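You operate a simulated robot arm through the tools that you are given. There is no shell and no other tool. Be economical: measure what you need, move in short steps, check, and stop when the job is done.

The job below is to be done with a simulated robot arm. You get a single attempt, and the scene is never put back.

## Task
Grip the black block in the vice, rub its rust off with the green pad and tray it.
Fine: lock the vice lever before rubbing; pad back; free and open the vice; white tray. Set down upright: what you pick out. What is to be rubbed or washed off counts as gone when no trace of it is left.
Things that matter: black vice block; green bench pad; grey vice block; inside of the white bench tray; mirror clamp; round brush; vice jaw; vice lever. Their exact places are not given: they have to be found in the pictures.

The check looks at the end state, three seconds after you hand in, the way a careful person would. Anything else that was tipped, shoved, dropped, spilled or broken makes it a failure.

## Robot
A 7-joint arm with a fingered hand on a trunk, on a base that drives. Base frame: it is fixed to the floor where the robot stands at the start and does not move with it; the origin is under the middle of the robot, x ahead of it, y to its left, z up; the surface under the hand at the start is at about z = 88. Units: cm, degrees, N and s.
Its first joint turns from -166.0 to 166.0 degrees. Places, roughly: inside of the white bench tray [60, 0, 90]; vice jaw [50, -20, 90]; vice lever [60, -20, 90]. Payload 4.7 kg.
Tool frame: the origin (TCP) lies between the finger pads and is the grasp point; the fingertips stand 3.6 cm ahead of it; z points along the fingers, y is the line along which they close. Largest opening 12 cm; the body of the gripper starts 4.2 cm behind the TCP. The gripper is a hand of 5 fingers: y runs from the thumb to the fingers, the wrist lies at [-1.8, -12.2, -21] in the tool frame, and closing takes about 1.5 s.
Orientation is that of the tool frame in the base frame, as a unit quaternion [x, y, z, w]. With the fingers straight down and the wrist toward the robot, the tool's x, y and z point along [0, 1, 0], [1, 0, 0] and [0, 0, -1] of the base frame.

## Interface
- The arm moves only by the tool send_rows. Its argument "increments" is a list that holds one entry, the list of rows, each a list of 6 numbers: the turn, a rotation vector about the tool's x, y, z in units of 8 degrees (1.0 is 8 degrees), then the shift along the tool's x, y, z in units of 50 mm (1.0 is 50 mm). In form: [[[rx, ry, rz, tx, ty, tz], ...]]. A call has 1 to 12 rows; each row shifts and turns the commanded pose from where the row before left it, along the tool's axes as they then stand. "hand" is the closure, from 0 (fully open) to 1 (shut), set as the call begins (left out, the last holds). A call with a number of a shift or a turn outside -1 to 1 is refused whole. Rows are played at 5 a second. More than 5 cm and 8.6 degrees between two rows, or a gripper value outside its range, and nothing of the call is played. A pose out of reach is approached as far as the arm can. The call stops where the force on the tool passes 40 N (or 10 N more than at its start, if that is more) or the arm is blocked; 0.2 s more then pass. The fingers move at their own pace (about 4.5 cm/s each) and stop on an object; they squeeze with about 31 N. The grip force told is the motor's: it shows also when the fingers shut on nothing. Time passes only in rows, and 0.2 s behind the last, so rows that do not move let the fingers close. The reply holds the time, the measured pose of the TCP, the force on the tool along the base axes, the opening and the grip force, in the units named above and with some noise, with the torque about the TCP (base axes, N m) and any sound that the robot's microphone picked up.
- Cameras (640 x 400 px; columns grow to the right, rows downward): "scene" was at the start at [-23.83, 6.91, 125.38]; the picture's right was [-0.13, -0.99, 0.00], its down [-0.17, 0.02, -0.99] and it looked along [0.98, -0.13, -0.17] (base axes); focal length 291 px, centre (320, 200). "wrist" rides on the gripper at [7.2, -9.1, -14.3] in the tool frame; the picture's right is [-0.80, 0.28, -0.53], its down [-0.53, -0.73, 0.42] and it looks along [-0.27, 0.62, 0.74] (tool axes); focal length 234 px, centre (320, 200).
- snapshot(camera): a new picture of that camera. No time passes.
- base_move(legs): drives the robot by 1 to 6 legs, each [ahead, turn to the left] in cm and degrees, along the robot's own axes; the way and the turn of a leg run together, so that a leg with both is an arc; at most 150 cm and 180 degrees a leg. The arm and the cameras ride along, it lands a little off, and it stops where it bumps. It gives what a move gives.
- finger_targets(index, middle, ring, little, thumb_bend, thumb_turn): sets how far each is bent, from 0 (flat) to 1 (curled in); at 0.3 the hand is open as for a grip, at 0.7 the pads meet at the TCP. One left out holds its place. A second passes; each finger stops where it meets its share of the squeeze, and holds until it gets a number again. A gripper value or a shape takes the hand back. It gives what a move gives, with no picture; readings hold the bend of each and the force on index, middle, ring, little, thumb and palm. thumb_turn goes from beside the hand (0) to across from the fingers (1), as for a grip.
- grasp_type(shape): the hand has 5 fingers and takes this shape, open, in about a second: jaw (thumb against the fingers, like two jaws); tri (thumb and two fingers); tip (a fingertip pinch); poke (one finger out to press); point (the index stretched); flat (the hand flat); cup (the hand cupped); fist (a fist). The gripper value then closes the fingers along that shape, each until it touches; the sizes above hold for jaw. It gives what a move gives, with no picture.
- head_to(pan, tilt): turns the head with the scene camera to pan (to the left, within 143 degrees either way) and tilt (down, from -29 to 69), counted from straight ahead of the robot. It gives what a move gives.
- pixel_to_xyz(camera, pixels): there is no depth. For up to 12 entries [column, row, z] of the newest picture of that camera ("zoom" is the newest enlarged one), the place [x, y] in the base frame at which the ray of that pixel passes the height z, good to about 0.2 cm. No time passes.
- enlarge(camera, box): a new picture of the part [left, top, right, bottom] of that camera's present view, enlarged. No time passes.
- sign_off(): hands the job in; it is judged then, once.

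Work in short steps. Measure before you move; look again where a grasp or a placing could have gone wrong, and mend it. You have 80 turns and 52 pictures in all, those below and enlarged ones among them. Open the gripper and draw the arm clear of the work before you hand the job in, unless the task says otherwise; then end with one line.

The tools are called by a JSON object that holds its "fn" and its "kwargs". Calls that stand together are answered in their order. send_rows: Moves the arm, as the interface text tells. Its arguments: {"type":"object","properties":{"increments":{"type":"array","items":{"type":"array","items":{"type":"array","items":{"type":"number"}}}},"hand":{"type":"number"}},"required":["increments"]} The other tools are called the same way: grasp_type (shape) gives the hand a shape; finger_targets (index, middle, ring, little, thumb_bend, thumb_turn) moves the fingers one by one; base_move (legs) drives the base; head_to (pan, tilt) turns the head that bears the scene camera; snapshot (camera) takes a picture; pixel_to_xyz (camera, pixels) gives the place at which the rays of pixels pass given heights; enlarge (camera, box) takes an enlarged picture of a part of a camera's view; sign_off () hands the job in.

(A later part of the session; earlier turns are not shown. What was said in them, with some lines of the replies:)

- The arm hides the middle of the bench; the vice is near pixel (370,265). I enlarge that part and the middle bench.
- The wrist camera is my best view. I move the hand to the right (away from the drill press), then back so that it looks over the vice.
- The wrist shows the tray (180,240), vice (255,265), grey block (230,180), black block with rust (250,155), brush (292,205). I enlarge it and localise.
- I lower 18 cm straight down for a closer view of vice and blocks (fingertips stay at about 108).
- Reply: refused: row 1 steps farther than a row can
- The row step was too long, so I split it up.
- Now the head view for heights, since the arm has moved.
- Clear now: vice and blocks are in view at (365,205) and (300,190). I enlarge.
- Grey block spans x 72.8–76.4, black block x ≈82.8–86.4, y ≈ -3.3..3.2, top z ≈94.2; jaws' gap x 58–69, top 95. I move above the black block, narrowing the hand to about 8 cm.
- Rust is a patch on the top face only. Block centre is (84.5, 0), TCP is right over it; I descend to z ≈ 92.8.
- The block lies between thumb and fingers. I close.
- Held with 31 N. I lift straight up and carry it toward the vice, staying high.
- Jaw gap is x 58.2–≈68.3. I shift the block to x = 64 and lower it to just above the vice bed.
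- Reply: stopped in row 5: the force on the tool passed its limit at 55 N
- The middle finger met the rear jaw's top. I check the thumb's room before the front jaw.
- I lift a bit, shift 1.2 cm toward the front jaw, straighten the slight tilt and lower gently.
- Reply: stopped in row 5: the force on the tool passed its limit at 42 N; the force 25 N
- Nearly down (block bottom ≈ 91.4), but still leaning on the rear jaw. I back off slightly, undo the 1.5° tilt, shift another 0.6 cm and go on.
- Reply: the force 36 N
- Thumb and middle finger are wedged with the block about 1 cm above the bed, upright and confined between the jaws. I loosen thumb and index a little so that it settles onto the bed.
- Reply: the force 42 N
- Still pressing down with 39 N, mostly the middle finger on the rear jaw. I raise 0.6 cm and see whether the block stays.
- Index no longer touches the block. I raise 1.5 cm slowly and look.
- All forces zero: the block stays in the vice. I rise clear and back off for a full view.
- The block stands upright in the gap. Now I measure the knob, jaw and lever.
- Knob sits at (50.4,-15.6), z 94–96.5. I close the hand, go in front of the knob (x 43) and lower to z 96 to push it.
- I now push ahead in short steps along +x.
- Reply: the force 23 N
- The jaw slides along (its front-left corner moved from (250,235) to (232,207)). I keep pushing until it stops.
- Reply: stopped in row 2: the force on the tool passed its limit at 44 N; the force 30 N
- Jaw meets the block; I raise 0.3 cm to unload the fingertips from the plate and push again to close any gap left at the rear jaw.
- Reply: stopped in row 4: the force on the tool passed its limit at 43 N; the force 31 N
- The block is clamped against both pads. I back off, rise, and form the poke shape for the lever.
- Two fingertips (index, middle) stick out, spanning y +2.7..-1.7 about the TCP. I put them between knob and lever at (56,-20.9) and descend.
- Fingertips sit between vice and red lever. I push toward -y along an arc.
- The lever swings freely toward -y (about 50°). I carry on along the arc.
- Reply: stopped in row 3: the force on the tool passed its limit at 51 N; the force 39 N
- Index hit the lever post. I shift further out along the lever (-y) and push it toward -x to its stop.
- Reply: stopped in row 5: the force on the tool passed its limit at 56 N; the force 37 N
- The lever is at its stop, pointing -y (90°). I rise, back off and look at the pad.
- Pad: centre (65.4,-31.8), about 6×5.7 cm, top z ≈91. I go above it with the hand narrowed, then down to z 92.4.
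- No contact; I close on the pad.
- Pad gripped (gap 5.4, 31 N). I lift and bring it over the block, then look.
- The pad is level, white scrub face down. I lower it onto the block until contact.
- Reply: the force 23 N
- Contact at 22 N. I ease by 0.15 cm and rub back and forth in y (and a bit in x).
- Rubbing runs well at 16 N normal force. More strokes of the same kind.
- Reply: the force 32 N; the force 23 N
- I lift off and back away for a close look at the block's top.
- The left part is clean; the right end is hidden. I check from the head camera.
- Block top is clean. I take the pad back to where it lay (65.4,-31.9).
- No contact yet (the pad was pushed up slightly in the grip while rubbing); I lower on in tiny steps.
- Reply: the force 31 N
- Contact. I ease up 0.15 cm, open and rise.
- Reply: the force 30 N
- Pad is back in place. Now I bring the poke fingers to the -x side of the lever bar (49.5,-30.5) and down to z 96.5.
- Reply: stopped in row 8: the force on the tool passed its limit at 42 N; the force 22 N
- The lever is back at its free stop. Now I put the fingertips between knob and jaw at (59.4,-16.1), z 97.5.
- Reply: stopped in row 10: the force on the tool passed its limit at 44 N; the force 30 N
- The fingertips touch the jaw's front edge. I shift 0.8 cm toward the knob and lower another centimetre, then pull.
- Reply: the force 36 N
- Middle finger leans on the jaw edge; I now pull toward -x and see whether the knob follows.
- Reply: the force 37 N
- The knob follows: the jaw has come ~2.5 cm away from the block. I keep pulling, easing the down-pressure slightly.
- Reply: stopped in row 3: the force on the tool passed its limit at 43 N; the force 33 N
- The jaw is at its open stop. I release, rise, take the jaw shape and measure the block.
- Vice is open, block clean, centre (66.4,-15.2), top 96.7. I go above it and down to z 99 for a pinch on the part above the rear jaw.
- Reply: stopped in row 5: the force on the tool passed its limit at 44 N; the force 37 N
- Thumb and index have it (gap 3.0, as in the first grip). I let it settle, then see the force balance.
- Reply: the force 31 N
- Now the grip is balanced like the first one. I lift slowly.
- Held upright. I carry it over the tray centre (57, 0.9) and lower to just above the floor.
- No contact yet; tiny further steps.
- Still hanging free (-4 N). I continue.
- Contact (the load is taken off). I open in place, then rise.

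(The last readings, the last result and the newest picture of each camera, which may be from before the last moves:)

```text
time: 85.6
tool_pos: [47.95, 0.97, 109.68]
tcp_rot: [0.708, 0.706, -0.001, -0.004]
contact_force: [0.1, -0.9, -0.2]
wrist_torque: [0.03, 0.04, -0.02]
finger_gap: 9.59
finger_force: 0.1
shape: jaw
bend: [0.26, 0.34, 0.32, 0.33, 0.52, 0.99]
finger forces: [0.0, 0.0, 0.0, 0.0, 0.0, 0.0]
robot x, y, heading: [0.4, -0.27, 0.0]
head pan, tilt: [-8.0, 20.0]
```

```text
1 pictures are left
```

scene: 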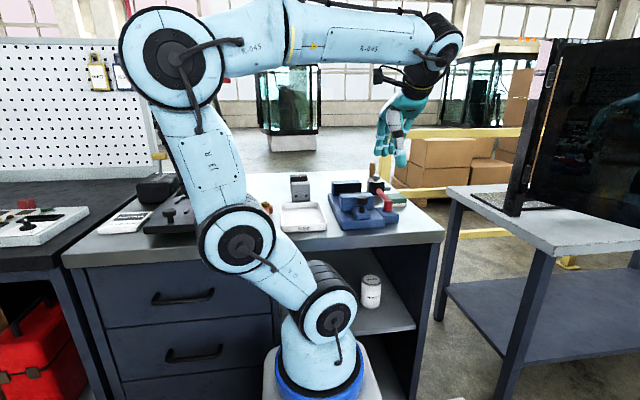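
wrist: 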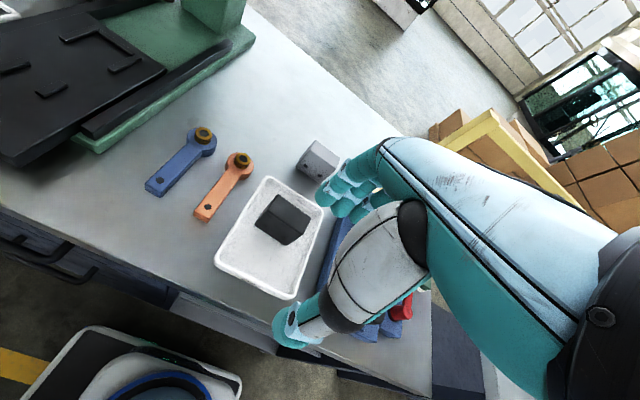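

The block stands upright and clean in the white tray. I draw the arm clear and open the hand, then hand in.

{"fn": "send_rows", "kwargs": {"increments": [[[0, 0, 0, 0, 0, -0.9], [0, 0, 0, 0, 0, -0.9], [0, 0, 0, 0, -0.5, -0.7], [0, 0, 0, 0, 0, 0], [0, 0, 0, 0, 0, 0]]], "hand": 0}}

{"fn": "enlarge", "kwargs": {"camera": "scene", "box": [260, 150, 430, 250]}}

```text
time: 86.8
tool_pos: [45.49, 0.86, 122.27]
tcp_rot: [0.709, 0.705, -0.002, -0.004]
contact_force: [0.2, -1.0, 0.9]
wrist_torque: [0.01, -0.03, 0.03]
finger_gap: 11.97
finger_force: 0.0
shape: jaw
bend: [0.3, 0.3, 0.3, 0.3, 0.3, 0.98]
finger forces: [0.1, 0.0, 0.0, 0.1, 0.1, 0.0]
robot x, y, heading: [0.09, -0.2, -0.2]
head pan, tilt: [-8.0, 20.0]
```

```text
3.76 times, centred on (345, 200) of scene
```

zoom: 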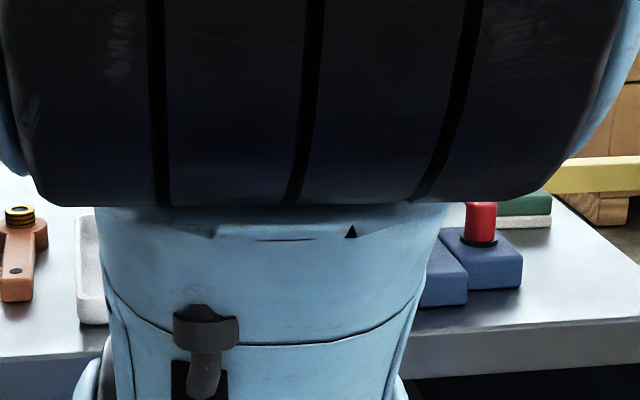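

The last head view is blocked by the arm, but the earlier pictures show every step finished. The arm is clear and the hand open, so I hand in.

{"fn": "sign_off", "kwargs": {}}

```text
The job is handed in.
```

The black block is rubbed clean, with no rust visible in the last close pictures, and stands upright in the white tray. I locked the lever before rubbing, put the green pad back, freed and opened the vice, and drew the arm clear; the arm blocked the final check picture.
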